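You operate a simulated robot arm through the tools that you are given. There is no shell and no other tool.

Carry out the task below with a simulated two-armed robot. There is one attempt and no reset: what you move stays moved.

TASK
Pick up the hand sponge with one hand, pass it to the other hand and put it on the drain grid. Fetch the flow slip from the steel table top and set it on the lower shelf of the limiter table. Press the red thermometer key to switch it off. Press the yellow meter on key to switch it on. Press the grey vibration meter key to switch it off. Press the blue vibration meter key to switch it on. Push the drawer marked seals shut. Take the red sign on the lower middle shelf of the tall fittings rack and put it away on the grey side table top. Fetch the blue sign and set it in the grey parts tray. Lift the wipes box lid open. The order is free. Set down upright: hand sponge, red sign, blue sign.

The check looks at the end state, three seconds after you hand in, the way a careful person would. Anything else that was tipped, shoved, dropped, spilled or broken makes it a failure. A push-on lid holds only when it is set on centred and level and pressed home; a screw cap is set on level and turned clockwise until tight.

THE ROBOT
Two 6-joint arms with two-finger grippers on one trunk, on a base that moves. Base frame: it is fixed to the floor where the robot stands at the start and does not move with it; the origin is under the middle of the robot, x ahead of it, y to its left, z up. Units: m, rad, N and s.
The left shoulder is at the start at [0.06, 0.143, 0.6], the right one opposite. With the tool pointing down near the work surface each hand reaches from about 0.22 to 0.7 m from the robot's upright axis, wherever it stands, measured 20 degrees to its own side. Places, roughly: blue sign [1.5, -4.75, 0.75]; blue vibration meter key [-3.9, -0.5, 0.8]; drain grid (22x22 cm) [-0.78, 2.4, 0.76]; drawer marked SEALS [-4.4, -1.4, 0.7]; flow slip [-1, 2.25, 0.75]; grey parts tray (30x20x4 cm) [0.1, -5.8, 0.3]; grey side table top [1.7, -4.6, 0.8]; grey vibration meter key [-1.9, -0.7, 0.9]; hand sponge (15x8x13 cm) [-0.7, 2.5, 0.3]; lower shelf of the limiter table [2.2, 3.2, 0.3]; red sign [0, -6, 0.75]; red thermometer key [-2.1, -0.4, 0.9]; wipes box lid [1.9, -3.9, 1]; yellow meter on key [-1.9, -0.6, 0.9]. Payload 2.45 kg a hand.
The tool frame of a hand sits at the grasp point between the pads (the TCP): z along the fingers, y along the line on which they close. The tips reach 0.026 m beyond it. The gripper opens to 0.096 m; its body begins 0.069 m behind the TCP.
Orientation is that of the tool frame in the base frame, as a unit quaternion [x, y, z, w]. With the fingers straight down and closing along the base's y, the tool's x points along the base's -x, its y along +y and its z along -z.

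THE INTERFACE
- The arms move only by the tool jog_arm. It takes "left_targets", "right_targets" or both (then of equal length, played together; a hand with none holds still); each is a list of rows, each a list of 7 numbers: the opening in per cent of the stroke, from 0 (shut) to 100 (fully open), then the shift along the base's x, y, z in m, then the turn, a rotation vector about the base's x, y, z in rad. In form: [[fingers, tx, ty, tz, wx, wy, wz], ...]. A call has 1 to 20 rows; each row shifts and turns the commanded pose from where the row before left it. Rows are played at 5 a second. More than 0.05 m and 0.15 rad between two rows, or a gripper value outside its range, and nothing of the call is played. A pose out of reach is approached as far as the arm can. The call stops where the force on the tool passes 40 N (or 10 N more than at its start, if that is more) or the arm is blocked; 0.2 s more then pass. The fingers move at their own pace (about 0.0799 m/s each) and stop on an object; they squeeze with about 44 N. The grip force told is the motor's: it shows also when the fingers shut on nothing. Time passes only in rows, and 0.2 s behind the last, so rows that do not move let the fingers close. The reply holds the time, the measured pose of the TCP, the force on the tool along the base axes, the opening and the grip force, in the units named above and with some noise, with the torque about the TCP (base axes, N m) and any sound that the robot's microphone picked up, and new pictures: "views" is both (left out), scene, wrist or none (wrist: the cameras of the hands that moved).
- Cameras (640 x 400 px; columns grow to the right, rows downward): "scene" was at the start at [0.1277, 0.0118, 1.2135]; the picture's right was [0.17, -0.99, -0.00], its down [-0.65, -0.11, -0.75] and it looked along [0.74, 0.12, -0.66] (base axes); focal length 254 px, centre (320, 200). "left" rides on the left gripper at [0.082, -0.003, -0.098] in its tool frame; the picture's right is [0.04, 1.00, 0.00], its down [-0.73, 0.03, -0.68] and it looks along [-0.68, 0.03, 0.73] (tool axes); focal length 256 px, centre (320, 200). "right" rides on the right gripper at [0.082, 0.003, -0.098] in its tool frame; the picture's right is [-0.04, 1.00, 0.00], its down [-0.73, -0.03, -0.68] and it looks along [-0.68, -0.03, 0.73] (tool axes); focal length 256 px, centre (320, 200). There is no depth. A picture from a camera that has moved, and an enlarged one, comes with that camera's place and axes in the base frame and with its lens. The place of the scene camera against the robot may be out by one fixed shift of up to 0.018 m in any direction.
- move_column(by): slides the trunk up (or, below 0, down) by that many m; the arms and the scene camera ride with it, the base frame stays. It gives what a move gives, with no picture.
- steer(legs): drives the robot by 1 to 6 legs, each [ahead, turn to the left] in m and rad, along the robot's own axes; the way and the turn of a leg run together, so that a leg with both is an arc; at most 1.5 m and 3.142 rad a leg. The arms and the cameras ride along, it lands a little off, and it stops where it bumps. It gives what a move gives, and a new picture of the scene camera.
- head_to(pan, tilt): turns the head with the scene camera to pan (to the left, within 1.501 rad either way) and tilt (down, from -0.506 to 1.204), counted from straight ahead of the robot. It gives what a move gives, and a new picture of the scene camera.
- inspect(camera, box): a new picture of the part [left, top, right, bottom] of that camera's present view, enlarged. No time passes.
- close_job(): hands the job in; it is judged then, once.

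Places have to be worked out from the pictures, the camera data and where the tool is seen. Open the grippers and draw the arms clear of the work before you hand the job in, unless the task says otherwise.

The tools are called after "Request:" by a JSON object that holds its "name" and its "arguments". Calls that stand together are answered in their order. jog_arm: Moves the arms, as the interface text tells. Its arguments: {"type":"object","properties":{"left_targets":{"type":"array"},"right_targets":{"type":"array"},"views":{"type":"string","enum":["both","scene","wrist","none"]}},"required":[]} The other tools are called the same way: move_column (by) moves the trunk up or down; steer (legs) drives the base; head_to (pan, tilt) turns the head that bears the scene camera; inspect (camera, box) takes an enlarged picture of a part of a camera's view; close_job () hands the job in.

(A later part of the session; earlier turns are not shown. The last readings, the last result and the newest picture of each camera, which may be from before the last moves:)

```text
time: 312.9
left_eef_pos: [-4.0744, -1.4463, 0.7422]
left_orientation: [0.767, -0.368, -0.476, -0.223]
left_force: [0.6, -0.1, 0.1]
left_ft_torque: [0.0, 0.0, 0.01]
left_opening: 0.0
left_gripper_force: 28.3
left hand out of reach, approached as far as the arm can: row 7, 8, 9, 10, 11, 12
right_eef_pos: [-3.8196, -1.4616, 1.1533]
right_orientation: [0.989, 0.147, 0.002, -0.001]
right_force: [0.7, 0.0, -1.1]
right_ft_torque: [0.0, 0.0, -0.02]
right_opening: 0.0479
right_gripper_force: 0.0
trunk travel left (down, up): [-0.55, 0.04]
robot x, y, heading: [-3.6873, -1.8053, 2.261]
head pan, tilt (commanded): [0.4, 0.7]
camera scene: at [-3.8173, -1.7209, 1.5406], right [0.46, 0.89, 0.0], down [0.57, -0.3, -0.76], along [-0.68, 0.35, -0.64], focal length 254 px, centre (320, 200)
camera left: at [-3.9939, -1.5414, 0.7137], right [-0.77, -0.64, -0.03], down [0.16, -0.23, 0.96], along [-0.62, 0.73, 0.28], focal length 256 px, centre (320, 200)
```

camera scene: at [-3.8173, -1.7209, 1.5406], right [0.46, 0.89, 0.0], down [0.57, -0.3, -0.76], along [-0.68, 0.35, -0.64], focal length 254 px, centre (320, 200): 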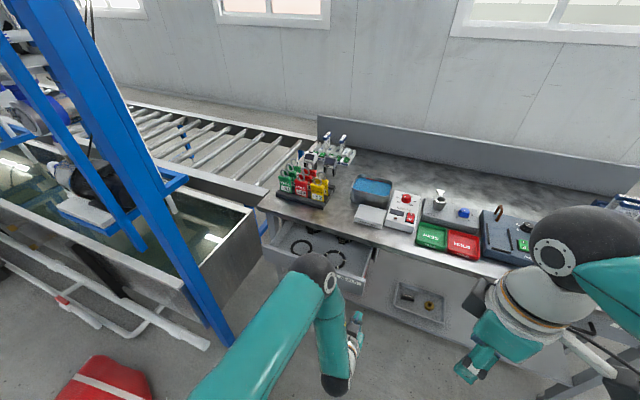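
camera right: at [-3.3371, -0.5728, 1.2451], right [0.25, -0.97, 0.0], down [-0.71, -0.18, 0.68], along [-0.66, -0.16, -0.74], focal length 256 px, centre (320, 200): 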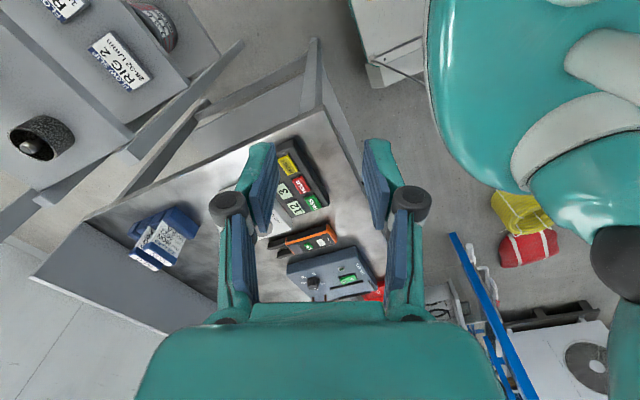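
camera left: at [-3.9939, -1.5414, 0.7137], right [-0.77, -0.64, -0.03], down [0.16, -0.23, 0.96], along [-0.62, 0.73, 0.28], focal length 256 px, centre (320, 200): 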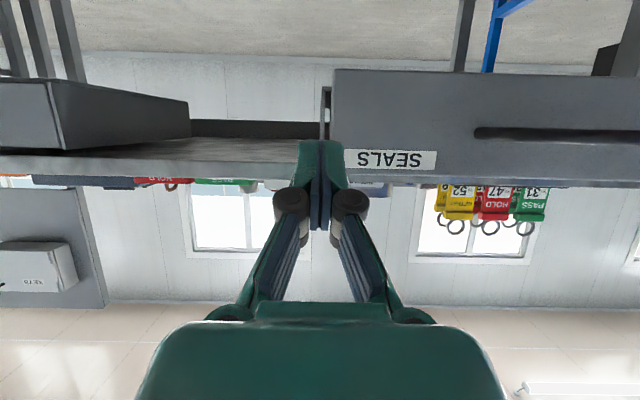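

The hand is just right of the panel and cramped. I'll back the robot 0.12 m and then shift the hand left in front of the panel.

Request:
{"name": "steer", "arguments": {"legs": [[-0.12, 0]]}}

Request:
{"name": "jog_arm", "arguments": {"left_targets": [[0, -0.0314, 0.0389, 0, 0, 0, 0], [0, -0.0389, -0.0031, 0, 0, 0, 0], [0, -0.0389, -0.0031, 0, 0, 0, 0]], "views": "both"}}

```text
time: 314.1
left_eef_pos: [-3.9957, -1.542, 0.7439]
left_orientation: [0.766, -0.369, -0.477, -0.223]
left_force: [0.1, 0.1, -0.6]
left_ft_torque: [-0.01, -0.01, 0.0]
left_opening: 0.0
left_gripper_force: 29.1
right_eef_pos: [-3.7399, -1.559, 1.1542]
right_orientation: [0.989, 0.147, 0.0, -0.002]
right_force: [-0.4, -1.0, -0.8]
right_ft_torque: [0.06, 0.04, 0.0]
right_opening: 0.048
right_gripper_force: 0.0
trunk travel left (down, up): [-0.55, 0.04]
robot x, y, heading: [-3.604, -1.9005, 2.262]
head pan, tilt (commanded): [0.4, 0.7]
camera scene: at [-3.737, -1.818, 1.5409], right [0.46, 0.89, 0.0], down [0.57, -0.3, -0.77], along [-0.68, 0.35, -0.64], focal length 254 px, centre (320, 200)
```

scene: 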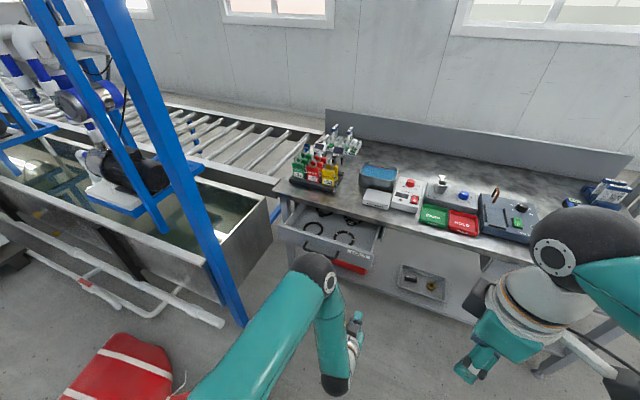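

```text
time: 314.9
left_eef_pos: [-4.0738, -1.4757, 0.762]
left_orientation: [0.771, -0.364, -0.477, -0.212]
left_force: [-1.1, -0.9, 0.3]
left_ft_torque: [0.0, 0.02, 0.0]
left_opening: 0.0001
left_gripper_force: 28.1
left hand out of reach, approached as far as the arm can: row 2, 3
right_eef_pos: [-3.7415, -1.557, 1.1545]
right_orientation: [0.989, 0.147, 0.001, -0.001]
right_force: [-0.1, -0.2, 0.5]
right_ft_torque: [0.0, 0.01, 0.0]
right_opening: 0.0481
right_gripper_force: 0.0
trunk travel left (down, up): [-0.55, 0.04]
robot x, y, heading: [-3.6078, -1.8972, 2.265]
head pan, tilt (commanded): [0.4, 0.7]
camera scene: at [-3.7396, -1.8156, 1.5405], right [0.46, 0.89, 0.0], down [0.57, -0.3, -0.76], along [-0.68, 0.35, -0.65], focal length 254 px, centre (320, 200)
camera left: at [-3.9917, -1.5698, 0.7345], right [-0.75, -0.66, -0.02], down [0.17, -0.21, 0.96], along [-0.64, 0.72, 0.27], focal length 256 px, centre (320, 200)
```

scene: 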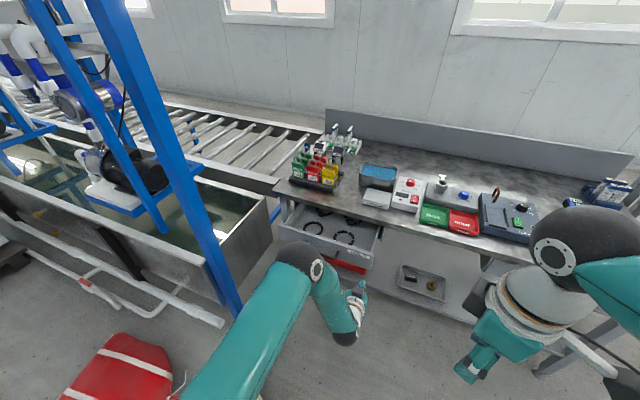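
left: 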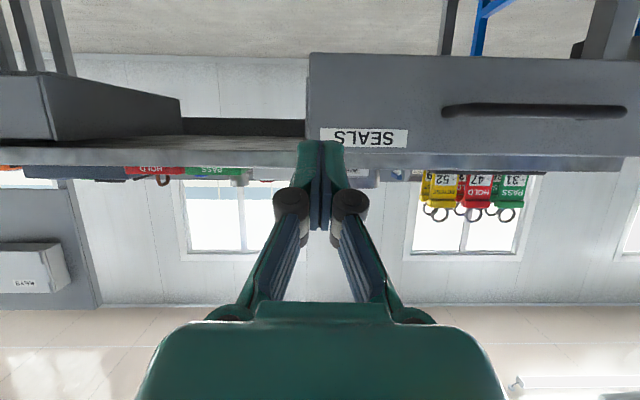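

The arm is limited in this folded pose. Lowering the trunk 0.2 m gives the wrist a better angle; then I'll bring the hand back up in front of the panel.

Request:
{"name": "move_column", "arguments": {"by": -0.2}}

Request:
{"name": "jog_arm", "arguments": {"left_targets": [[0, -0.02, -0.016, 0.04, 0, 0, 0], [0, -0.02, -0.016, 0.04, 0, 0, 0], [0, -0.02, -0.016, 0.04, 0, 0, 0], [0, 0, 0, 0.03, 0, 0, 0]], "views": "wrist"}}

```text
time: 317.1
left_eef_pos: [-4.0731, -1.4759, 0.5615]
left_orientation: [0.771, -0.364, -0.477, -0.213]
left_force: [0.3, -1.2, -0.7]
left_ft_torque: [0.01, -0.02, 0.03]
left_opening: 0.0001
left_gripper_force: 28.7
right_eef_pos: [-3.7403, -1.5563, 0.9542]
right_orientation: [0.989, 0.147, -0.001, -0.001]
right_force: [-0.2, -0.7, -0.1]
right_ft_torque: [0.02, 0.02, -0.02]
right_opening: 0.0479
right_gripper_force: 0.0
trunk travel left (down, up): [-0.35, 0.24]
robot x, y, heading: [-3.6078, -1.9012, 2.265]
head pan, tilt (commanded): [0.4, 0.7]
```

```text
time: 318.1
left_eef_pos: [-4.1244, -1.5141, 0.7202]
left_orientation: [0.772, -0.364, -0.476, -0.212]
left_force: [-0.5, -0.2, -0.4]
left_ft_torque: [0.02, 0.0, -0.03]
left_opening: 0.0
left_gripper_force: 28.4
left hand out of reach, approached as far as the arm can: row 1, 2, 3
right_eef_pos: [-3.7417, -1.5571, 0.9531]
right_orientation: [0.989, 0.147, -0.001, -0.001]
right_force: [-0.6, 1.0, 0.4]
right_ft_torque: [0.01, 0.02, 0.02]
right_opening: 0.048
right_gripper_force: 0.1
trunk travel left (down, up): [-0.35, 0.24]
robot x, y, heading: [-3.6099, -1.9001, 2.264]
head pan, tilt (commanded): [0.4, 0.7]
camera left: at [-4.0428, -1.608, 0.6923], right [-0.75, -0.66, -0.02], down [0.17, -0.21, 0.96], along [-0.64, 0.72, 0.27], focal length 256 px, centre (320, 200)
```

left: 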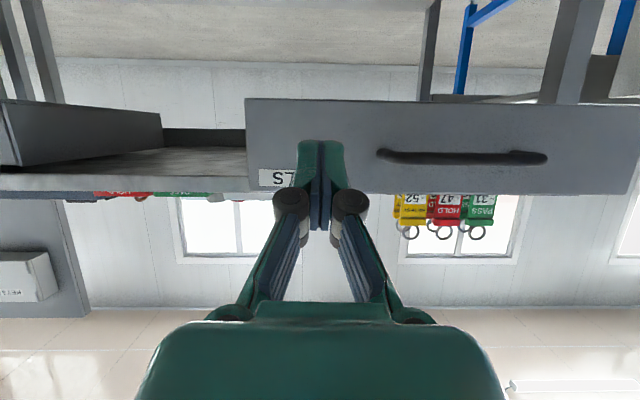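

Tip is now in front of the panel between label and handle. Push forward (+n) — first approach, then push in 2 cm rows.

Request:
{"name": "jog_arm", "arguments": {"left_targets": [[0, -0.0251, 0.0311, 0, 0, 0, 0], [0, -0.0251, 0.0311, 0, 0, 0, 0], [0, -0.0251, 0.0311, 0, 0, 0, 0], [0, -0.0126, 0.0156, 0, 0, 0, 0], [0, -0.0126, 0.0156, 0, 0, 0, 0]], "views": "both"}}

```text
time: 319.3
left_eef_pos: [-4.2248, -1.3891, 0.7178]
left_orientation: [0.771, -0.364, -0.477, -0.212]
left_force: [0.3, 0.2, -0.1]
left_ft_torque: [0.0, 0.04, 0.01]
left_opening: 0.0002
left_gripper_force: 27.7
right_eef_pos: [-3.7408, -1.556, 0.953]
right_orientation: [0.989, 0.148, 0.001, -0.001]
right_force: [0.1, 0.0, -0.3]
right_ft_torque: [-0.03, -0.01, 0.0]
right_opening: 0.0482
right_gripper_force: 0.0
trunk travel left (down, up): [-0.35, 0.24]
robot x, y, heading: [-3.6084, -1.8984, 2.264]
head pan, tilt (commanded): [0.4, 0.7]
camera scene: at [-3.739, -1.8156, 1.3405], right [0.46, 0.89, 0.0], down [0.57, -0.3, -0.76], along [-0.68, 0.35, -0.64], focal length 254 px, centre (320, 200)
camera left: at [-4.1426, -1.4833, 0.6905], right [-0.75, -0.66, -0.02], down [0.17, -0.21, 0.96], along [-0.64, 0.72, 0.27], focal length 256 px, centre (320, 200)
```

scene: 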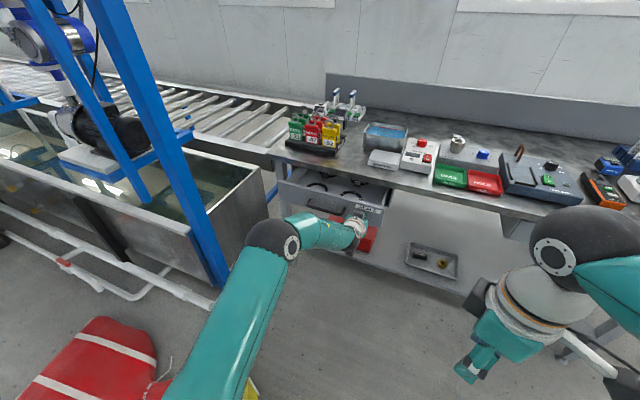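
left: 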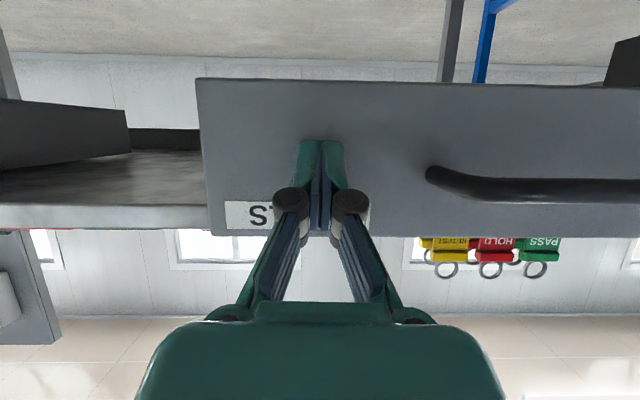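

No contact yet; continuing to push.

Request:
{"name": "jog_arm", "arguments": {"left_targets": [[0, -0.0126, 0.0156, 0, 0, 0, 0], [0, -0.0126, 0.0156, 0, 0, 0, 0], [0, -0.0126, 0.0156, 0, 0, 0, 0], [0, -0.0126, 0.0156, 0, 0, 0, 0]], "views": "wrist"}}

```text
time: 320.3
left_eef_pos: [-4.2751, -1.3281, 0.7183]
left_orientation: [0.771, -0.365, -0.476, -0.213]
left_force: [0.8, 0.0, 0.3]
left_ft_torque: [0.03, -0.04, -0.04]
left_opening: 0.0
left_gripper_force: 28.9
right_eef_pos: [-3.7414, -1.5558, 0.954]
right_orientation: [0.989, 0.147, 0.002, -0.002]
right_force: [-0.8, -0.3, 0.1]
right_ft_torque: [-0.03, -0.02, -0.02]
right_opening: 0.0481
right_gripper_force: 0.0
trunk travel left (down, up): [-0.35, 0.24]
robot x, y, heading: [-3.6076, -1.8983, 2.261]
head pan, tilt (commanded): [0.4, 0.7]
camera left: at [-4.1933, -1.4219, 0.6907], right [-0.75, -0.66, -0.02], down [0.17, -0.21, 0.96], along [-0.64, 0.72, 0.27], focal length 256 px, centre (320, 200)
```

left: 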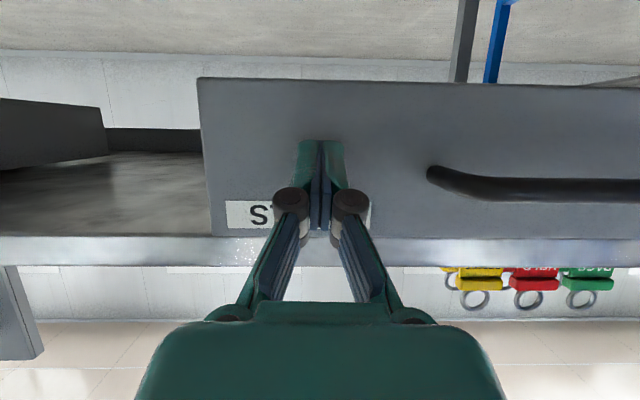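

The drawer is sliding in with the hand (low force). Keep pushing until it seats.

Request:
{"name": "jog_arm", "arguments": {"left_targets": [[0, -0.0126, 0.0156, 0, 0, 0, 0], [0, -0.0126, 0.0156, 0, 0, 0, 0], [0, -0.0126, 0.0156, 0, 0, 0, 0], [0, -0.0126, 0.0156, 0, 0, 0, 0]], "views": "wrist"}}

```text
time: 321.3
left_eef_pos: [-4.2771, -1.3185, 0.7203]
left_orientation: [0.771, -0.364, -0.477, -0.212]
left_force: [-0.8, 0.0, 0.0]
left_ft_torque: [-0.02, -0.02, 0.03]
left_opening: 0.0
left_gripper_force: 28.1
left hand out of reach, approached as far as the arm can: row 1, 2, 3, 4
right_eef_pos: [-3.7414, -1.556, 0.9544]
right_orientation: [0.989, 0.147, -0.001, -0.001]
right_force: [-0.7, 0.1, 0.2]
right_ft_torque: [0.0, 0.03, 0.03]
right_opening: 0.0479
right_gripper_force: 0.0
trunk travel left (down, up): [-0.35, 0.24]
robot x, y, heading: [-3.6063, -1.8996, 2.265]
head pan, tilt (commanded): [0.4, 0.7]
camera left: at [-4.1949, -1.4115, 0.6916], right [-0.75, -0.66, -0.02], down [0.17, -0.21, 0.96], along [-0.64, 0.72, 0.27], focal length 256 px, centre (320, 200)
```

left: 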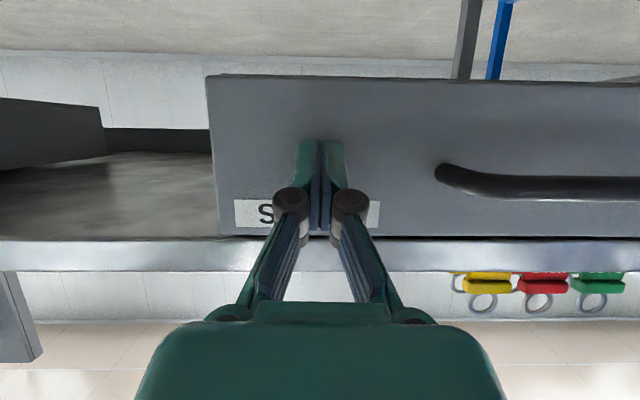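

Reached the arm's limit; I'll push the rest by driving forward gently in small steps.

Request:
{"name": "steer", "arguments": {"legs": [[0.04, 0]]}}

Request:
{"name": "inspect", "arguments": {"camera": "left", "box": [0, 0, 640, 400]}}

```text
time: 322.3
left_eef_pos: [-4.2997, -1.2908, 0.7177]
left_orientation: [0.774, -0.363, -0.474, -0.21]
left_force: [-0.2, -0.5, -0.2]
left_ft_torque: [0.01, -0.02, 0.01]
left_opening: 0.0001
left_gripper_force: 28.5
right_eef_pos: [-3.7646, -1.5277, 0.9542]
right_orientation: [0.989, 0.147, 0.002, 0.0]
right_force: [0.3, -0.6, 0.8]
right_ft_torque: [0.02, -0.02, 0.01]
right_opening: 0.0482
right_gripper_force: 0.1
trunk travel left (down, up): [-0.35, 0.24]
robot x, y, heading: [-3.6329, -1.8743, 2.261]
head pan, tilt (commanded): [0.4, 0.7]
stopped in leg 1: the force on the tool passed its limit at 552 N (the readings are from after the stop); the commanded pose is now the measured one
camera scene: at [-3.7618, -1.7881, 1.3405], right [0.46, 0.89, 0.0], down [0.57, -0.3, -0.76], along [-0.68, 0.35, -0.64], focal length 254 px, centre (320, 200)
```

scene: 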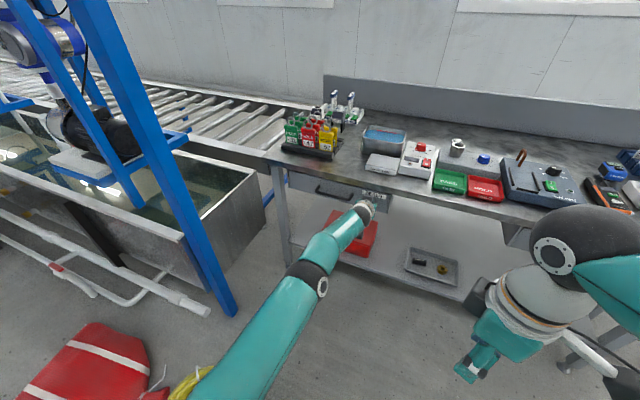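

```text
1.00 times, centred on (320, 200) of left (not enlarged: the box is as wide or as high as the picture)
camera zoom: at [-4.2166, -1.3847, 0.6919], right [-0.75, -0.66, -0.02], down [0.16, -0.21, 0.97], along [-0.64, 0.72, 0.26], focal length 256 px, centre (320, 200)
```

zoom: 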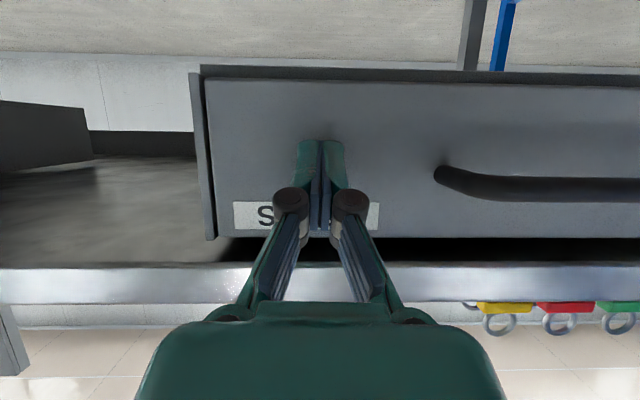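

The drawer hit its stop (force spike) and sits inside its carcass. Backing off to verify it stays shut.

Request:
{"name": "steer", "arguments": {"legs": [[-0.2, 0]]}}

Request:
{"name": "inspect", "arguments": {"camera": "scene", "box": [240, 120, 440, 245]}}

Request:
{"name": "inspect", "arguments": {"camera": "left", "box": [160, 60, 480, 260]}}

```text
time: 323.9
left_eef_pos: [-4.169, -1.4469, 0.7204]
left_orientation: [0.774, -0.364, -0.474, -0.209]
left_force: [0.3, -0.4, -0.8]
left_ft_torque: [-0.02, 0.01, -0.01]
left_opening: 0.0001
left_gripper_force: 28.4
right_eef_pos: [-3.6337, -1.6856, 0.9535]
right_orientation: [0.989, 0.147, 0.001, -0.001]
right_force: [-0.3, 0.7, 0.3]
right_ft_torque: [0.01, 0.01, -0.01]
right_opening: 0.0484
right_gripper_force: 0.0
trunk travel left (down, up): [-0.35, 0.24]
robot x, y, heading: [-3.5017, -2.0321, 2.266]
head pan, tilt (commanded): [0.4, 0.7]
camera scene: at [-3.6317, -1.9447, 1.3407], right [0.46, 0.89, 0.0], down [0.57, -0.3, -0.77], along [-0.68, 0.35, -0.64], focal length 254 px, centre (320, 200)
```

scene: 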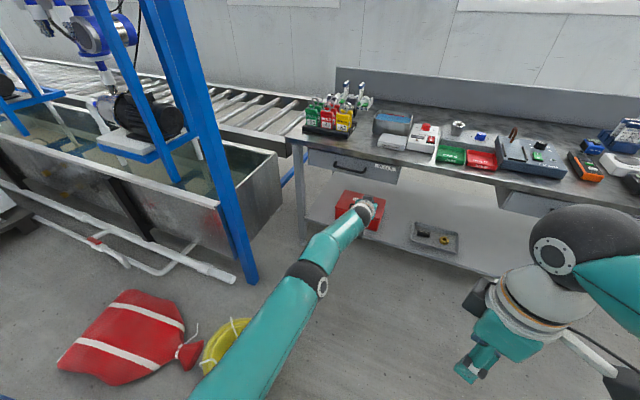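

```text
3.20 times, centred on (340, 182) of scene
camera zoom: at [-3.6317, -1.9447, 1.3407], right [0.46, 0.89, 0.0], down [0.57, -0.3, -0.77], along [-0.68, 0.35, -0.64], focal length 813 px, centre (256, 256)
```

zoom: 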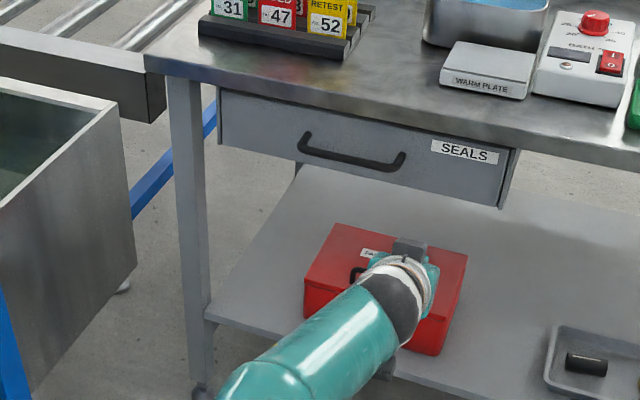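

```text
2.00 times, centred on (320, 160) of left
camera zoom: at [-4.0868, -1.5408, 0.6926], right [-0.75, -0.66, -0.02], down [0.16, -0.21, 0.96], along [-0.64, 0.72, 0.26], focal length 512 px, centre (320, 280)
```

zoom: 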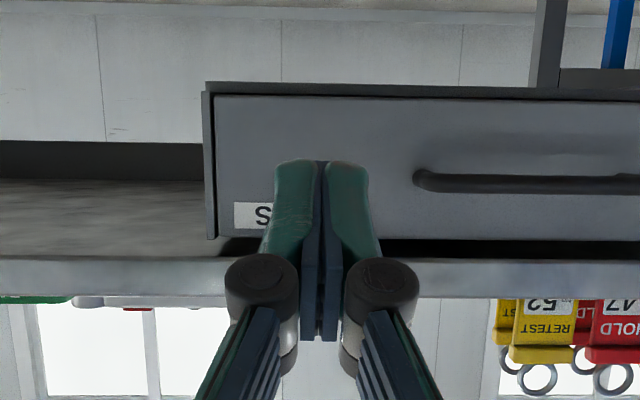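

The SEALS drawer is shut flush. Now retract the left arm to a compact tool-down pose for the long drive to the other side of the hall.

Request:
{"name": "jog_arm", "arguments": {"left_targets": [[0, 0.0235, -0.0291, 0, 0, 0, 0], [0, 0.0235, -0.0291, 0.01, -0.109, -0.088, 0], [0, 0.0235, -0.0291, 0.02, -0.109, -0.088, 0], [0, 0.0235, -0.0291, 0.02, -0.109, -0.088, 0], [0, 0.0235, -0.0291, 0.02, -0.109, -0.088, 0], [0, 0.0235, -0.0291, 0.02, -0.109, -0.088, 0], [0, 0.0235, -0.0291, 0.02, -0.109, -0.088, 0], [0, 0.0235, -0.0291, 0.02, -0.109, -0.088, 0], [0, 0.0235, -0.0291, 0.02, -0.109, -0.088, 0]], "views": "none"}}

Request:
{"name": "head_to", "arguments": {"pan": 0, "tilt": 0.4}}

Request:
{"name": "steer", "arguments": {"legs": [[0, -0.6]]}}

Request:
{"name": "steer", "arguments": {"legs": [[0, -0.6]]}}

```text
time: 325.9
left_eef_pos: [-3.9584, -1.7092, 0.8714]
left_orientation: [0.901, -0.434, 0.007, 0.022]
left_force: [-0.8, -0.7, 0.0]
left_ft_torque: [0.03, -0.01, 0.01]
left_opening: 0.0
left_gripper_force: 29.1
left hand out of reach, approached as far as the arm can: row 1
right_eef_pos: [-3.6351, -1.6848, 0.9537]
right_orientation: [0.989, 0.147, 0.001, -0.002]
right_force: [0.1, 0.2, -0.2]
right_ft_torque: [0.04, 0.0, 0.01]
right_opening: 0.0479
right_gripper_force: 0.0
trunk travel left (down, up): [-0.35, 0.24]
robot x, y, heading: [-3.5031, -2.029, 2.262]
head pan, tilt (commanded): [0.4, 0.7]
```

```text
time: 326.8
left_eef_pos: [-3.9591, -1.7091, 0.8692]
left_orientation: [0.901, -0.433, 0.006, 0.023]
left_force: [-0.3, -0.7, 0.2]
left_ft_torque: [-0.02, -0.01, 0.01]
left_opening: 0.0
left_gripper_force: 28.4
right_eef_pos: [-3.635, -1.685, 0.9539]
right_orientation: [0.989, 0.147, 0.001, -0.001]
right_force: [-0.2, -0.7, 0.6]
right_ft_torque: [0.0, -0.02, 0.01]
right_opening: 0.0478
right_gripper_force: 0.0
trunk travel left (down, up): [-0.35, 0.24]
robot x, y, heading: [-3.5061, -2.0278, 2.269]
head pan, tilt (commanded): [0.0, 0.4]
camera scene: at [-3.6161, -1.912, 1.3674], right [0.77, 0.64, 0.0], down [0.25, -0.3, -0.92], along [-0.59, 0.71, -0.39], focal length 254 px, centre (320, 200)
```

scene: 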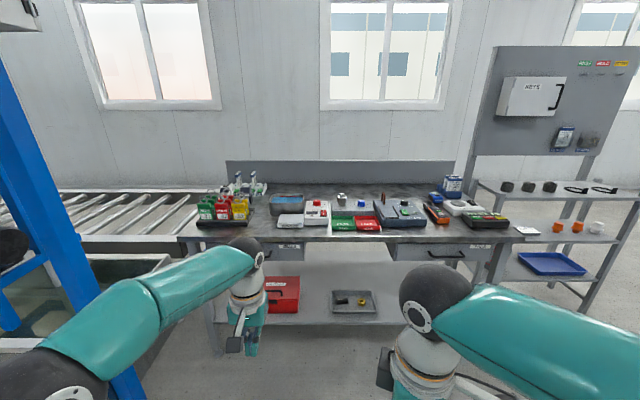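

```text
time: 329.1
left_eef_pos: [-3.692, -1.5052, 0.8698]
left_orientation: [0.728, -0.685, 0.0, 0.024]
left_force: [-0.9, 0.5, -0.1]
left_ft_torque: [-0.01, 0.03, -0.01]
left_opening: 0.0001
left_gripper_force: 28.6
right_eef_pos: [-3.4128, -1.6725, 0.9538]
right_orientation: [0.987, -0.16, 0.001, -0.001]
right_force: [1.2, -0.4, 0.0]
right_ft_torque: [-0.02, -0.02, -0.01]
right_opening: 0.048
right_gripper_force: 0.0
trunk travel left (down, up): [-0.35, 0.24]
robot x, y, heading: [-3.5301, -2.034, 1.65]
head pan, tilt (commanded): [0.0, 0.4]
camera scene: at [-3.5547, -1.8801, 1.3674], right [1.0, 0.08, 0.0], down [0.03, -0.39, -0.92], along [-0.07, 0.92, -0.39], focal length 254 px, centre (320, 200)
```

scene: 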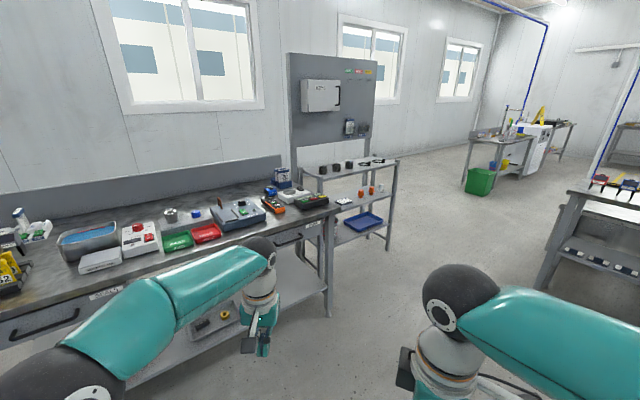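

```text
time: 331.3
left_eef_pos: [-3.3635, -1.5019, 0.8708]
left_orientation: [-0.492, 0.871, 0.006, -0.022]
left_force: [-0.4, -0.4, 0.9]
left_ft_torque: [-0.02, -0.02, -0.03]
left_opening: 0.0
left_gripper_force: 28.5
right_eef_pos: [-3.2271, -1.7957, 0.9553]
right_orientation: [0.896, -0.443, 0.001, 0.0]
right_force: [0.5, 0.6, -0.2]
right_ft_torque: [0.0, 0.01, 0.02]
right_opening: 0.0484
right_gripper_force: 0.0
trunk travel left (down, up): [-0.35, 0.24]
robot x, y, heading: [-3.5469, -2.0156, 1.047]
head pan, tilt (commanded): [0.0, 0.4]
camera scene: at [-3.4862, -1.8844, 1.3674], right [0.87, -0.5, 0.0], down [-0.19, -0.34, -0.92], along [0.46, 0.8, -0.39], focal length 254 px, centre (320, 200)
```

scene: 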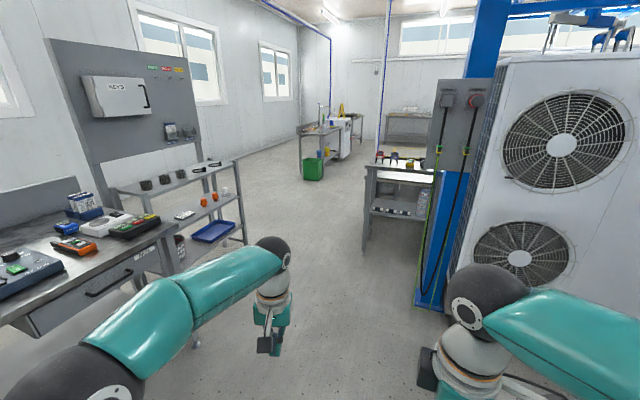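

Driving back along the aisle toward the start area.

Request:
{"name": "steer", "arguments": {"legs": [[0, 0.18], [1.45, 0], [0, -0.52]]}}

Request:
{"name": "steer", "arguments": {"legs": [[1.4, 0]]}}

```text
time: 340.9
left_eef_pos: [-2.6942, -0.2603, 0.8725]
left_orientation: [-0.32, 0.947, 0.01, -0.02]
left_force: [-0.3, 0.2, -0.3]
left_ft_torque: [-0.01, 0.0, 0.01]
left_opening: 0.0
left_gripper_force: 27.9
right_eef_pos: [-2.6744, -0.5839, 0.9536]
right_orientation: [0.797, -0.604, 0.002, -0.001]
right_force: [0.6, 0.7, 0.6]
right_ft_torque: [-0.02, 0.02, -0.03]
right_opening: 0.0477
right_gripper_force: 0.1
trunk travel left (down, up): [-0.35, 0.24]
robot x, y, heading: [-3.0697, -0.651, 0.677]
head pan, tilt (commanded): [0.0, 0.4]
camera scene: at [-2.9649, -0.5561, 1.3674], right [0.63, -0.78, 0.0], down [-0.3, -0.25, -0.92], along [0.72, 0.58, -0.39], focal length 254 px, centre (320, 200)
```

scene: 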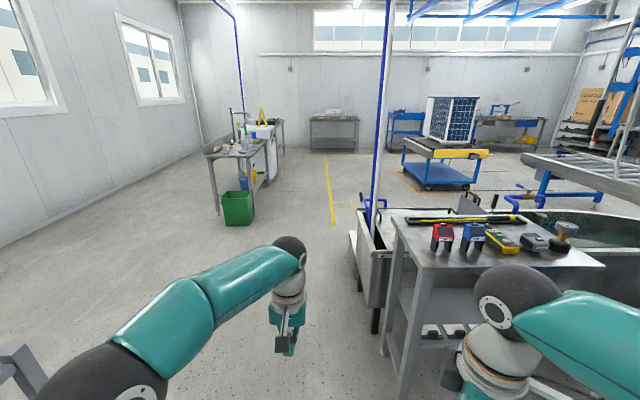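

```text
time: 347.0
left_eef_pos: [-1.7119, 0.5504, 0.8763]
left_orientation: [-0.323, 0.946, 0.008, -0.014]
left_force: [0.5, -0.4, 0.0]
left_ft_torque: [-0.02, 0.04, -0.02]
left_opening: 0.0002
left_gripper_force: 28.2
right_eef_pos: [-1.6956, 0.224, 0.9637]
right_orientation: [0.8, -0.6, 0.006, -0.009]
right_force: [0.8, 0.0, -0.1]
right_ft_torque: [0.0, -0.03, -0.03]
right_opening: 0.0479
right_gripper_force: 0.1
trunk travel left (down, up): [-0.35, 0.24]
robot x, y, heading: [-2.0795, 0.1534, 0.685]
head pan, tilt (commanded): [0.0, 0.4]
stopped in leg 1: the robot was blocked; the commanded pose is now the measured one
camera scene: at [-1.9878, 0.2529, 1.3686], right [0.63, -0.77, 0.01], down [-0.29, -0.25, -0.92], along [0.72, 0.58, -0.38], focal length 254 px, centre (320, 200)
```

scene: 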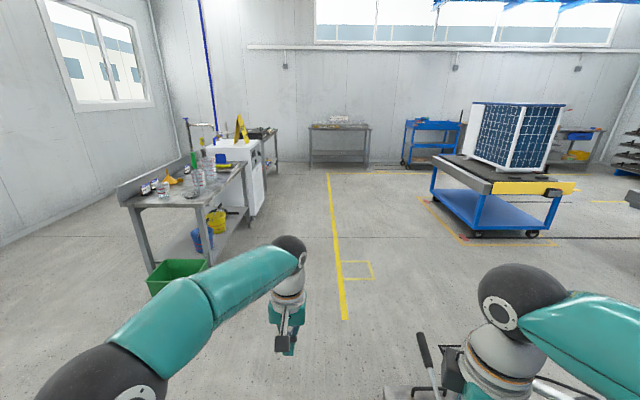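

Something blocked the base near the meter bench corner. Checking to the right before moving.

Request:
{"name": "head_to", "arguments": {"pan": -1.45, "tilt": 0.9}}

```text
time: 348.6
left_eef_pos: [-1.7121, 0.5497, 0.8765]
left_orientation: [-0.323, 0.946, 0.008, -0.015]
left_force: [-0.1, 0.1, -0.9]
left_ft_torque: [-0.01, -0.03, -0.01]
left_opening: 0.0
left_gripper_force: 28.7
right_eef_pos: [-1.6955, 0.2241, 0.9642]
right_orientation: [0.8, -0.6, 0.006, -0.008]
right_force: [0.1, 0.6, -0.4]
right_ft_torque: [0.0, 0.0, 0.03]
right_opening: 0.0481
right_gripper_force: 0.0
trunk travel left (down, up): [-0.35, 0.24]
robot x, y, heading: [-2.08, 0.1583, 0.685]
head pan, tilt (commanded): [-1.45, 0.901]
camera scene: at [-2.0052, 0.1415, 1.3257], right [-0.69, -0.72, -0.01], down [-0.56, 0.54, -0.63], along [0.46, -0.43, -0.78], focal length 254 px, centre (320, 200)
```

scene: 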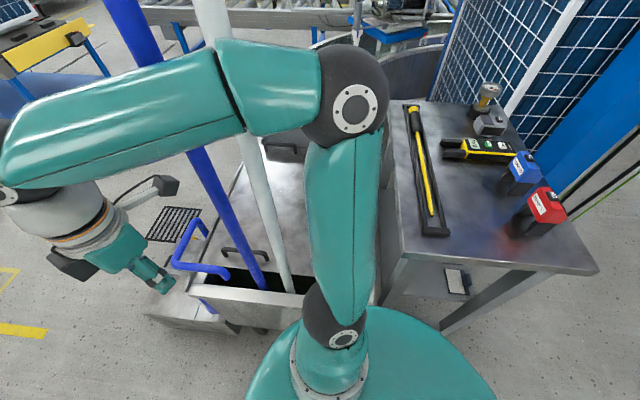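

The right forearm is against the vertical pipes at the tank end. I'll reverse to open floor, shift left (farther from the pipes), and come back.

Request:
{"name": "steer", "arguments": {"legs": [[-0.85, 0], [0, 0.4], [0.55, 0], [0, -0.4]]}}

Request:
{"name": "head_to", "arguments": {"pan": -0.5, "tilt": 0.5}}

```text
time: 358.7
left_eef_pos: [-2.1059, 0.4851, 0.8728]
left_orientation: [-0.317, 0.948, 0.01, -0.02]
left_force: [0.7, -0.5, 0.0]
left_ft_torque: [0.0, 0.0, 0.01]
left_opening: 0.0
left_gripper_force: 28.7
right_eef_pos: [-2.0926, 0.1589, 0.9596]
right_orientation: [0.796, -0.605, 0.001, -0.003]
right_force: [0.1, 0.4, 0.0]
right_ft_torque: [-0.01, 0.03, -0.03]
right_opening: 0.0479
right_gripper_force: 0.1
trunk travel left (down, up): [-0.35, 0.24]
robot x, y, heading: [-2.4952, 0.1131, 0.677]
head pan, tilt (commanded): [-1.45, 0.901]
camera scene: at [-2.4112, 0.0961, 1.3244], right [-0.7, -0.72, 0.0], down [-0.56, 0.55, -0.62], along [0.44, -0.43, -0.78], focal length 254 px, centre (320, 200)
```

scene: 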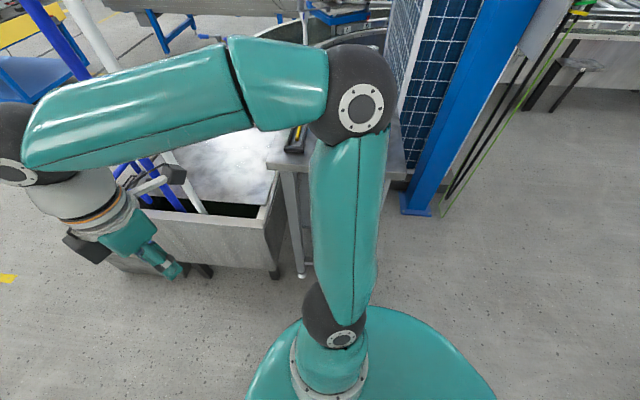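

```text
time: 359.9
left_eef_pos: [-2.1067, 0.4849, 0.8746]
left_orientation: [-0.318, 0.948, 0.01, -0.02]
left_force: [-0.5, 0.0, -0.5]
left_ft_torque: [0.01, -0.01, 0.02]
left_opening: 0.0
left_gripper_force: 28.6
right_eef_pos: [-2.0909, 0.1586, 0.9602]
right_orientation: [0.796, -0.605, 0.001, -0.004]
right_force: [-0.2, -0.5, -0.3]
right_ft_torque: [-0.05, -0.02, 0.02]
right_opening: 0.0479
right_gripper_force: 0.0
trunk travel left (down, up): [-0.35, 0.24]
robot x, y, heading: [-2.4981, 0.111, 0.681]
head pan, tilt (commanded): [-0.499, 0.499]
camera scene: at [-2.3759, 0.1647, 1.3583], right [0.18, -0.98, 0.0], down [-0.47, -0.09, -0.88], along [0.86, 0.16, -0.48], focal length 254 px, centre (320, 200)
```

scene: 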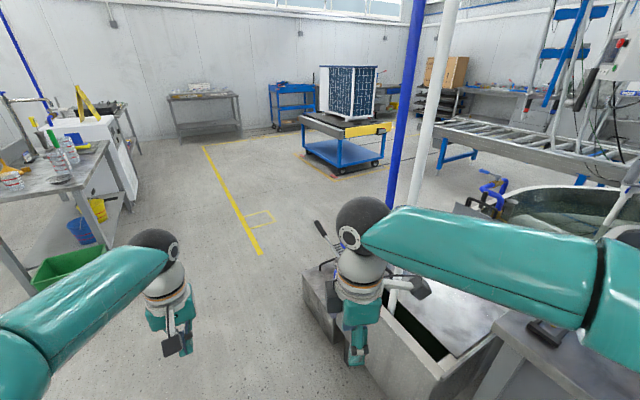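

Shifted to q≈1.66, clear of pipes and the pump lever. Driving on through the start area and around the solar cart's left side.

Request:
{"name": "steer", "arguments": {"legs": [[1.0, 0], [0, -0.34], [1.5, 0]]}}

Request:
{"name": "steer", "arguments": {"legs": [[1.5, 0], [0.3, 0]]}}

Request:
{"name": "steer", "arguments": {"legs": [[0, -0.6]]}}

Request:
{"name": "steer", "arguments": {"legs": [[0, -0.6]]}}

```text
time: 373.5
left_eef_pos: [0.1848, 1.4767, 0.8741]
left_orientation: [-0.158, 0.987, 0.013, -0.019]
left_force: [0.3, -0.2, 0.2]
left_ft_torque: [0.0, 0.0, 0.03]
left_opening: 0.0001
left_gripper_force: 28.4
right_eef_pos: [0.0918, 1.1644, 0.9591]
right_orientation: [-0.686, 0.728, -0.002, 0.004]
right_force: [-0.3, -0.6, 0.0]
right_ft_torque: [0.0, 0.01, 0.01]
right_opening: 0.0479
right_gripper_force: 0.1
trunk travel left (down, up): [-0.35, 0.24]
robot x, y, heading: [-0.3041, 1.2457, 0.348]
head pan, tilt (commanded): [-0.499, 0.499]
camera scene: at [-0.1733, 1.2545, 1.3582], right [-0.15, -0.99, 0.0], down [-0.47, 0.07, -0.88], along [0.87, -0.13, -0.48], focal length 254 px, centre (320, 200)
```

scene: 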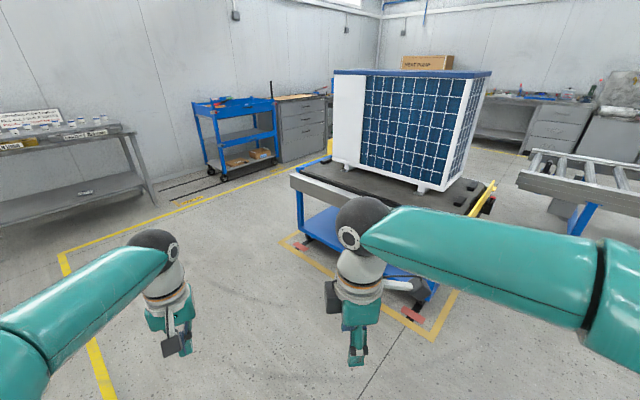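

```text
time: 382.7
left_eef_pos: [1.8894, 2.056, 0.8729]
left_orientation: [-0.145, 0.989, 0.013, -0.019]
left_force: [0.3, -0.3, -0.1]
left_ft_torque: [-0.01, 0.01, 0.01]
left_opening: 0.0
left_gripper_force: 28.2
right_eef_pos: [1.7896, 1.7451, 0.9603]
right_orientation: [-0.677, 0.736, -0.003, 0.003]
right_force: [-0.1, -0.6, -0.2]
right_ft_torque: [-0.03, 0.01, -0.01]
right_opening: 0.048
right_gripper_force: 0.1
trunk travel left (down, up): [-0.35, 0.24]
robot x, y, heading: [1.3955, 1.8394, 0.323]
head pan, tilt (commanded): [-0.499, 0.499]
camera scene: at [1.5263, 1.8428, 1.3582], right [-0.18, -0.98, 0.0], down [-0.47, 0.08, -0.88], along [0.86, -0.15, -0.48], focal length 254 px, centre (320, 200)
```

scene: 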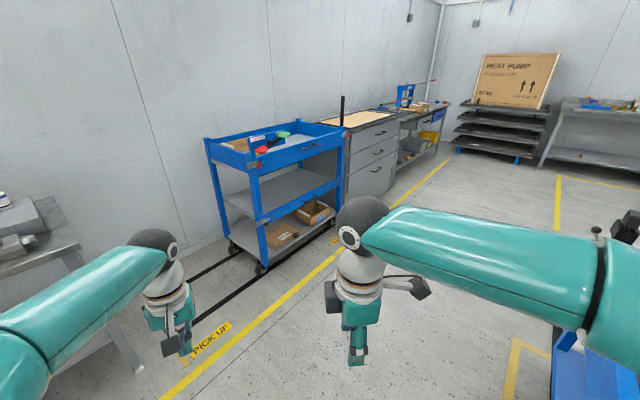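

```text
time: 384.9
left_eef_pos: [1.9238, 1.7386, 0.8736]
left_orientation: [0.154, 0.988, 0.02, -0.013]
left_force: [-0.6, 0.5, -0.8]
left_ft_torque: [0.01, 0.01, -0.02]
left_opening: 0.0001
left_gripper_force: 28.5
right_eef_pos: [1.668, 1.5396, 0.9602]
right_orientation: [-0.429, 0.903, -0.002, 0.002]
right_force: [-0.3, 0.3, 0.5]
right_ft_torque: [0.0, -0.03, 0.02]
right_opening: 0.0482
right_gripper_force: 0.1
trunk travel left (down, up): [-0.35, 0.24]
robot x, y, heading: [1.4017, 1.8614, -0.275]
head pan, tilt (commanded): [-0.499, 0.499]
camera scene: at [1.5101, 1.7819, 1.3582], right [-0.7, -0.72, 0.0], down [-0.34, 0.33, -0.88], along [0.63, -0.61, -0.48], focal length 254 px, centre (320, 200)
```

scene: 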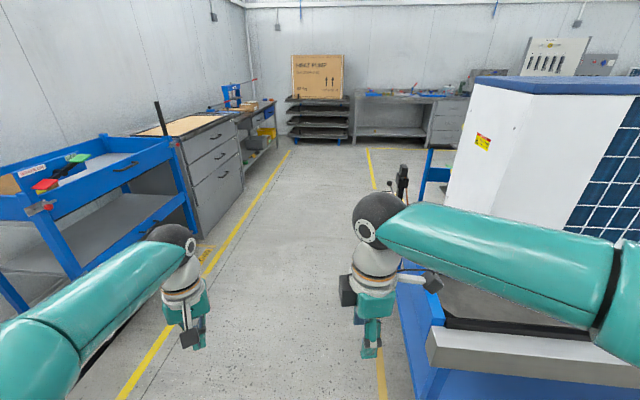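

```text
time: 387.2
left_eef_pos: [1.7593, 1.4619, 0.8735]
left_orientation: [0.442, 0.897, 0.022, -0.007]
left_force: [0.2, -0.2, -0.2]
left_ft_torque: [-0.02, 0.02, -0.01]
left_opening: 0.0001
left_gripper_force: 28.9
right_eef_pos: [1.4355, 1.4448, 0.9591]
right_orientation: [-0.139, 0.99, -0.003, 0.002]
right_force: [-1.0, -0.3, 0.0]
right_ft_torque: [0.02, 0.01, 0.01]
right_opening: 0.0482
right_gripper_force: 0.0
trunk travel left (down, up): [-0.35, 0.24]
robot x, y, heading: [1.4211, 1.8768, -0.875]
head pan, tilt (commanded): [-0.499, 0.499]
camera scene: at [1.4623, 1.7414, 1.3583], right [-0.98, -0.19, 0.0], down [-0.09, 0.47, -0.88], along [0.17, -0.86, -0.48], focal length 254 px, centre (320, 200)
```

scene: 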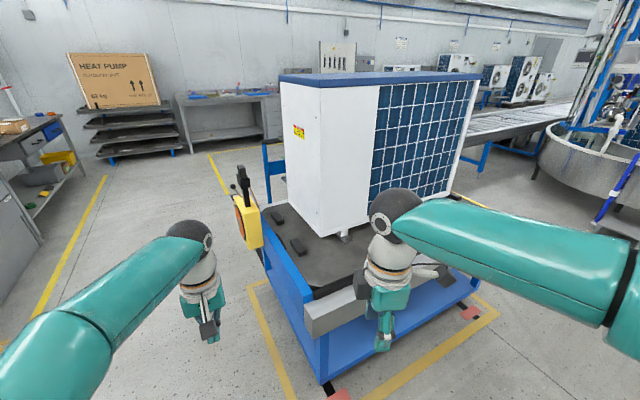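

The cart is closer than I'd estimated (its far end at p≈2.1). I'll angle left through the middle of the passage between the cart and the trolley.

Request:
{"name": "steer", "arguments": {"legs": [[0, 0.3]]}}

Request:
{"name": "steer", "arguments": {"legs": [[1.2, 0]]}}

```text
time: 388.7
left_eef_pos: [1.8667, 1.5834, 0.8744]
left_orientation: [0.303, 0.953, 0.02, -0.011]
left_force: [-0.4, 0.1, -0.5]
left_ft_torque: [0.0, 0.02, -0.02]
left_opening: 0.0
left_gripper_force: 28.0
right_eef_pos: [1.56, 1.4705, 0.9606]
right_orientation: [-0.286, 0.958, -0.003, 0.002]
right_force: [1.0, 0.5, 1.1]
right_ft_torque: [0.0, 0.01, -0.01]
right_opening: 0.0481
right_gripper_force: 0.1
trunk travel left (down, up): [-0.35, 0.24]
robot x, y, heading: [1.4149, 1.87, -0.577]
head pan, tilt (commanded): [-0.499, 0.499]
camera scene: at [1.4908, 1.7554, 1.3582], right [-0.88, -0.47, 0.0], down [-0.23, 0.42, -0.88], along [0.41, -0.77, -0.48], focal length 254 px, centre (320, 200)
```

scene: 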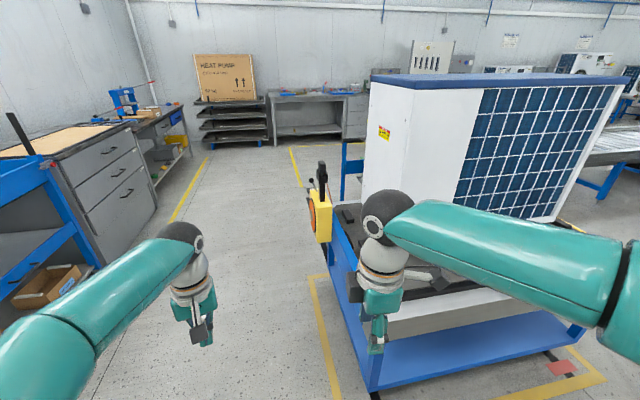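

```text
time: 394.8
left_eef_pos: [2.8702, 0.9507, 0.875]
left_orientation: [0.295, 0.955, 0.021, -0.011]
left_force: [-0.4, 0.9, -0.4]
left_ft_torque: [0.03, -0.02, 0.01]
left_opening: 0.0
left_gripper_force: 28.7
right_eef_pos: [2.5675, 0.8307, 0.9623]
right_orientation: [-0.293, 0.956, -0.003, 0.002]
right_force: [-0.8, 0.1, -0.1]
right_ft_torque: [0.0, 0.01, -0.01]
right_opening: 0.0481
right_gripper_force: 0.1
trunk travel left (down, up): [-0.35, 0.24]
robot x, y, heading: [2.412, 1.2303, -0.561]
head pan, tilt (commanded): [-0.499, 0.499]
camera scene: at [2.4928, 1.1153, 1.3582], right [-0.87, -0.49, 0.0], down [-0.23, 0.42, -0.88], along [0.43, -0.77, -0.48], focal length 254 px, centre (320, 200)
```

scene: 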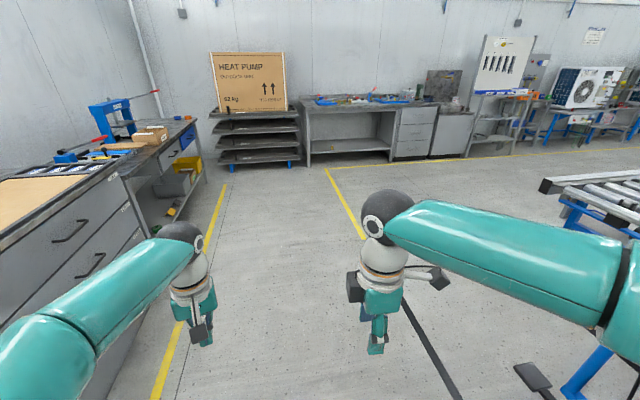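

Now in the open aisle. Turning toward the right wall area, passing beyond the conveyor's end.

Request:
{"name": "steer", "arguments": {"legs": [[0, -0.56]]}}

Request:
{"name": "steer", "arguments": {"legs": [[0, -0.55], [1.4, 0]]}}

Request:
{"name": "head_to", "arguments": {"pan": -0.2, "tilt": 0.35}}

```text
time: 396.9
left_eef_pos: [2.6532, 0.7541, 0.8747]
left_orientation: [0.545, 0.838, 0.023, -0.005]
left_force: [-0.2, 0.6, 0.1]
left_ft_torque: [0.02, 0.01, -0.01]
left_opening: 0.0
left_gripper_force: 28.4
right_eef_pos: [2.3318, 0.8128, 0.9619]
right_orientation: [-0.021, 1.0, -0.003, 0.001]
right_force: [-0.4, 0.6, 0.3]
right_ft_torque: [-0.01, -0.03, -0.01]
right_opening: 0.0481
right_gripper_force: 0.1
trunk travel left (down, up): [-0.35, 0.24]
robot x, y, heading: [2.4325, 1.2448, -1.108]
head pan, tilt (commanded): [-0.499, 0.499]
camera scene: at [2.4387, 1.0948, 1.3582], right [-1.0, 0.04, 0.0], down [0.02, 0.48, -0.88], along [-0.03, -0.88, -0.48], focal length 254 px, centre (320, 200)
```

scene: 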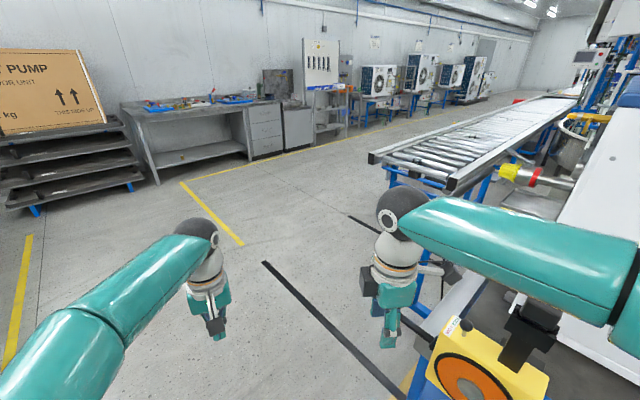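

```text
time: 401.9
left_eef_pos: [2.3087, 0.2518, 0.8728]
left_orientation: [0.76, 0.649, 0.024, -0.002]
left_force: [0.1, -0.4, 0.3]
left_ft_torque: [-0.04, 0.0, 0.0]
left_opening: 0.0
left_gripper_force: 28.3
right_eef_pos: [2.0681, 0.475, 0.964]
right_orientation: [0.264, 0.964, 0.003, -0.008]
right_force: [-23.7, 27.0, 1.2]
right_ft_torque: [-0.09, -0.06, -0.7]
right_opening: 0.0471
right_gripper_force: 0.1
trunk travel left (down, up): [-0.35, 0.24]
robot x, y, heading: [2.3896, 0.7806, -1.733]
head pan, tilt (commanded): [-0.499, 0.499]
stopped in leg 2: the robot was blocked; the commanded pose is now the measured one
camera scene: at [2.3194, 0.6736, 1.3631], right [-0.79, 0.61, 0.0], down [0.28, 0.36, -0.89], along [-0.54, -0.7, -0.46], focal length 254 px, centre (320, 200)
```

scene: 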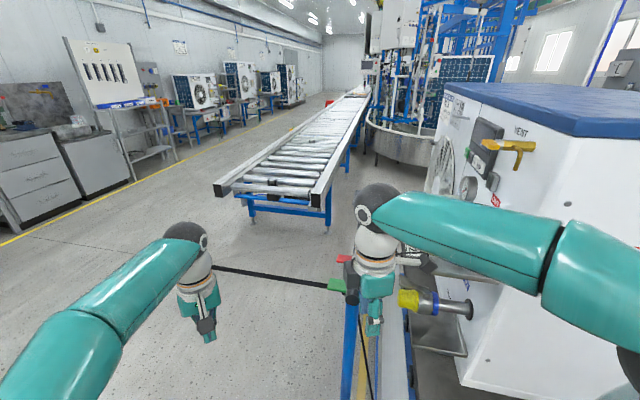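

```text
time: 402.6
left_eef_pos: [2.3092, 0.2515, 0.8737]
left_orientation: [0.76, 0.65, 0.022, -0.001]
left_force: [0.3, -0.4, -0.4]
left_ft_torque: [0.0, 0.01, 0.02]
left_opening: 0.0
left_gripper_force: 28.8
right_eef_pos: [2.0711, 0.4728, 0.9642]
right_orientation: [0.262, 0.965, -0.003, -0.002]
right_force: [2.9, 8.5, 2.4]
right_ft_torque: [-0.1, -0.01, 0.06]
right_opening: 0.0514
right_gripper_force: 0.1
trunk travel left (down, up): [-0.35, 0.24]
robot x, y, heading: [2.3861, 0.7839, -1.726]
head pan, tilt (commanded): [-0.201, 0.351]
camera scene: at [2.3425, 0.6621, 1.3765], right [-0.94, 0.35, 0.0], down [0.11, 0.3, -0.95], along [-0.33, -0.89, -0.32], focal length 254 px, centre (320, 200)
```

scene: 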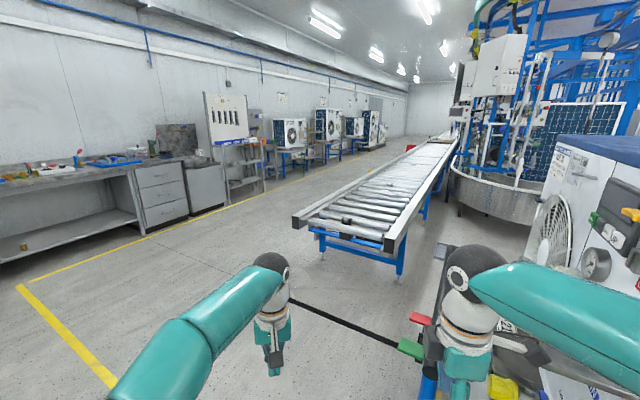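

The right hand bumped something on the cart's far side. Backing off immediately to look.

Request:
{"name": "steer", "arguments": {"legs": [[-0.3, 0]]}}

Request:
{"name": "head_to", "arguments": {"pan": -0.5, "tilt": 0.65}}

```text
time: 404.7
left_eef_pos: [2.3465, 0.5421, 0.8676]
left_orientation: [0.761, 0.648, 0.029, -0.002]
left_force: [0.3, -0.1, -0.4]
left_ft_torque: [-0.01, 0.01, 0.03]
left_opening: 0.0
left_gripper_force: 28.0
right_eef_pos: [2.1079, 0.7633, 0.9587]
right_orientation: [0.265, 0.964, 0.003, -0.001]
right_force: [-0.3, 0.4, 0.1]
right_ft_torque: [-0.06, -0.02, 0.02]
right_opening: 0.0481
right_gripper_force: 0.0
trunk travel left (down, up): [-0.35, 0.24]
robot x, y, heading: [2.4337, 1.0779, -1.733]
head pan, tilt (commanded): [-0.201, 0.351]
camera scene: at [2.3758, 0.9309, 1.3721], right [-0.94, 0.35, 0.0], down [0.12, 0.32, -0.94], along [-0.33, -0.88, -0.34], focal length 254 px, centre (320, 200)
```

scene: 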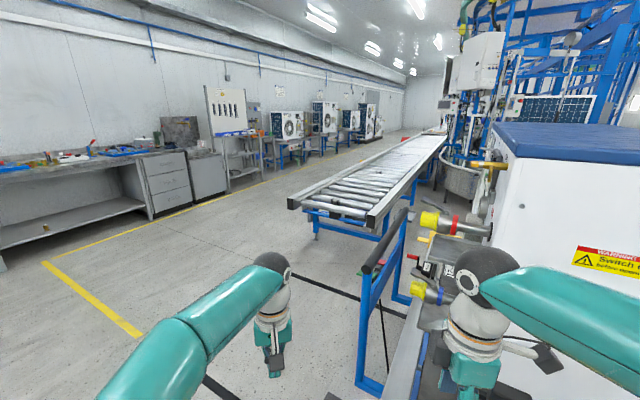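

```text
time: 405.5
left_eef_pos: [2.3474, 0.5411, 0.8678]
left_orientation: [0.761, 0.648, 0.03, -0.003]
left_force: [-1.0, -0.5, 0.7]
left_ft_torque: [0.01, 0.04, 0.0]
left_opening: 0.0001
left_gripper_force: 28.5
right_eef_pos: [2.1091, 0.7624, 0.9576]
right_orientation: [0.265, 0.964, 0.004, -0.001]
right_force: [0.3, -0.5, -0.5]
right_ft_torque: [-0.01, -0.02, 0.0]
right_opening: 0.0478
right_gripper_force: 0.1
trunk travel left (down, up): [-0.35, 0.24]
robot x, y, heading: [2.4342, 1.0755, -1.732]
head pan, tilt (commanded): [-0.499, 0.649]
camera scene: at [2.3554, 0.9484, 1.345], right [-0.79, 0.61, 0.0], down [0.37, 0.48, -0.8], along [-0.49, -0.63, -0.6], focal length 254 px, centre (320, 200)
```

scene: 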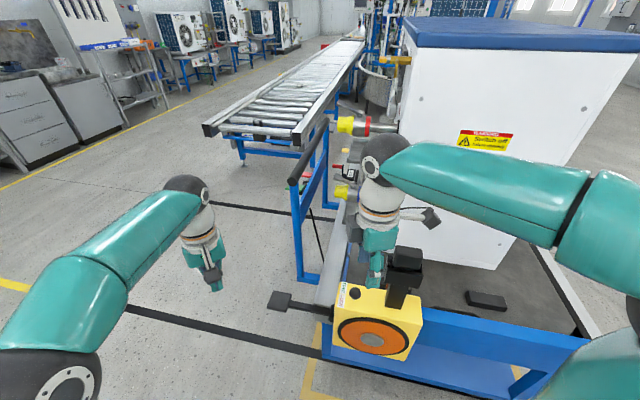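

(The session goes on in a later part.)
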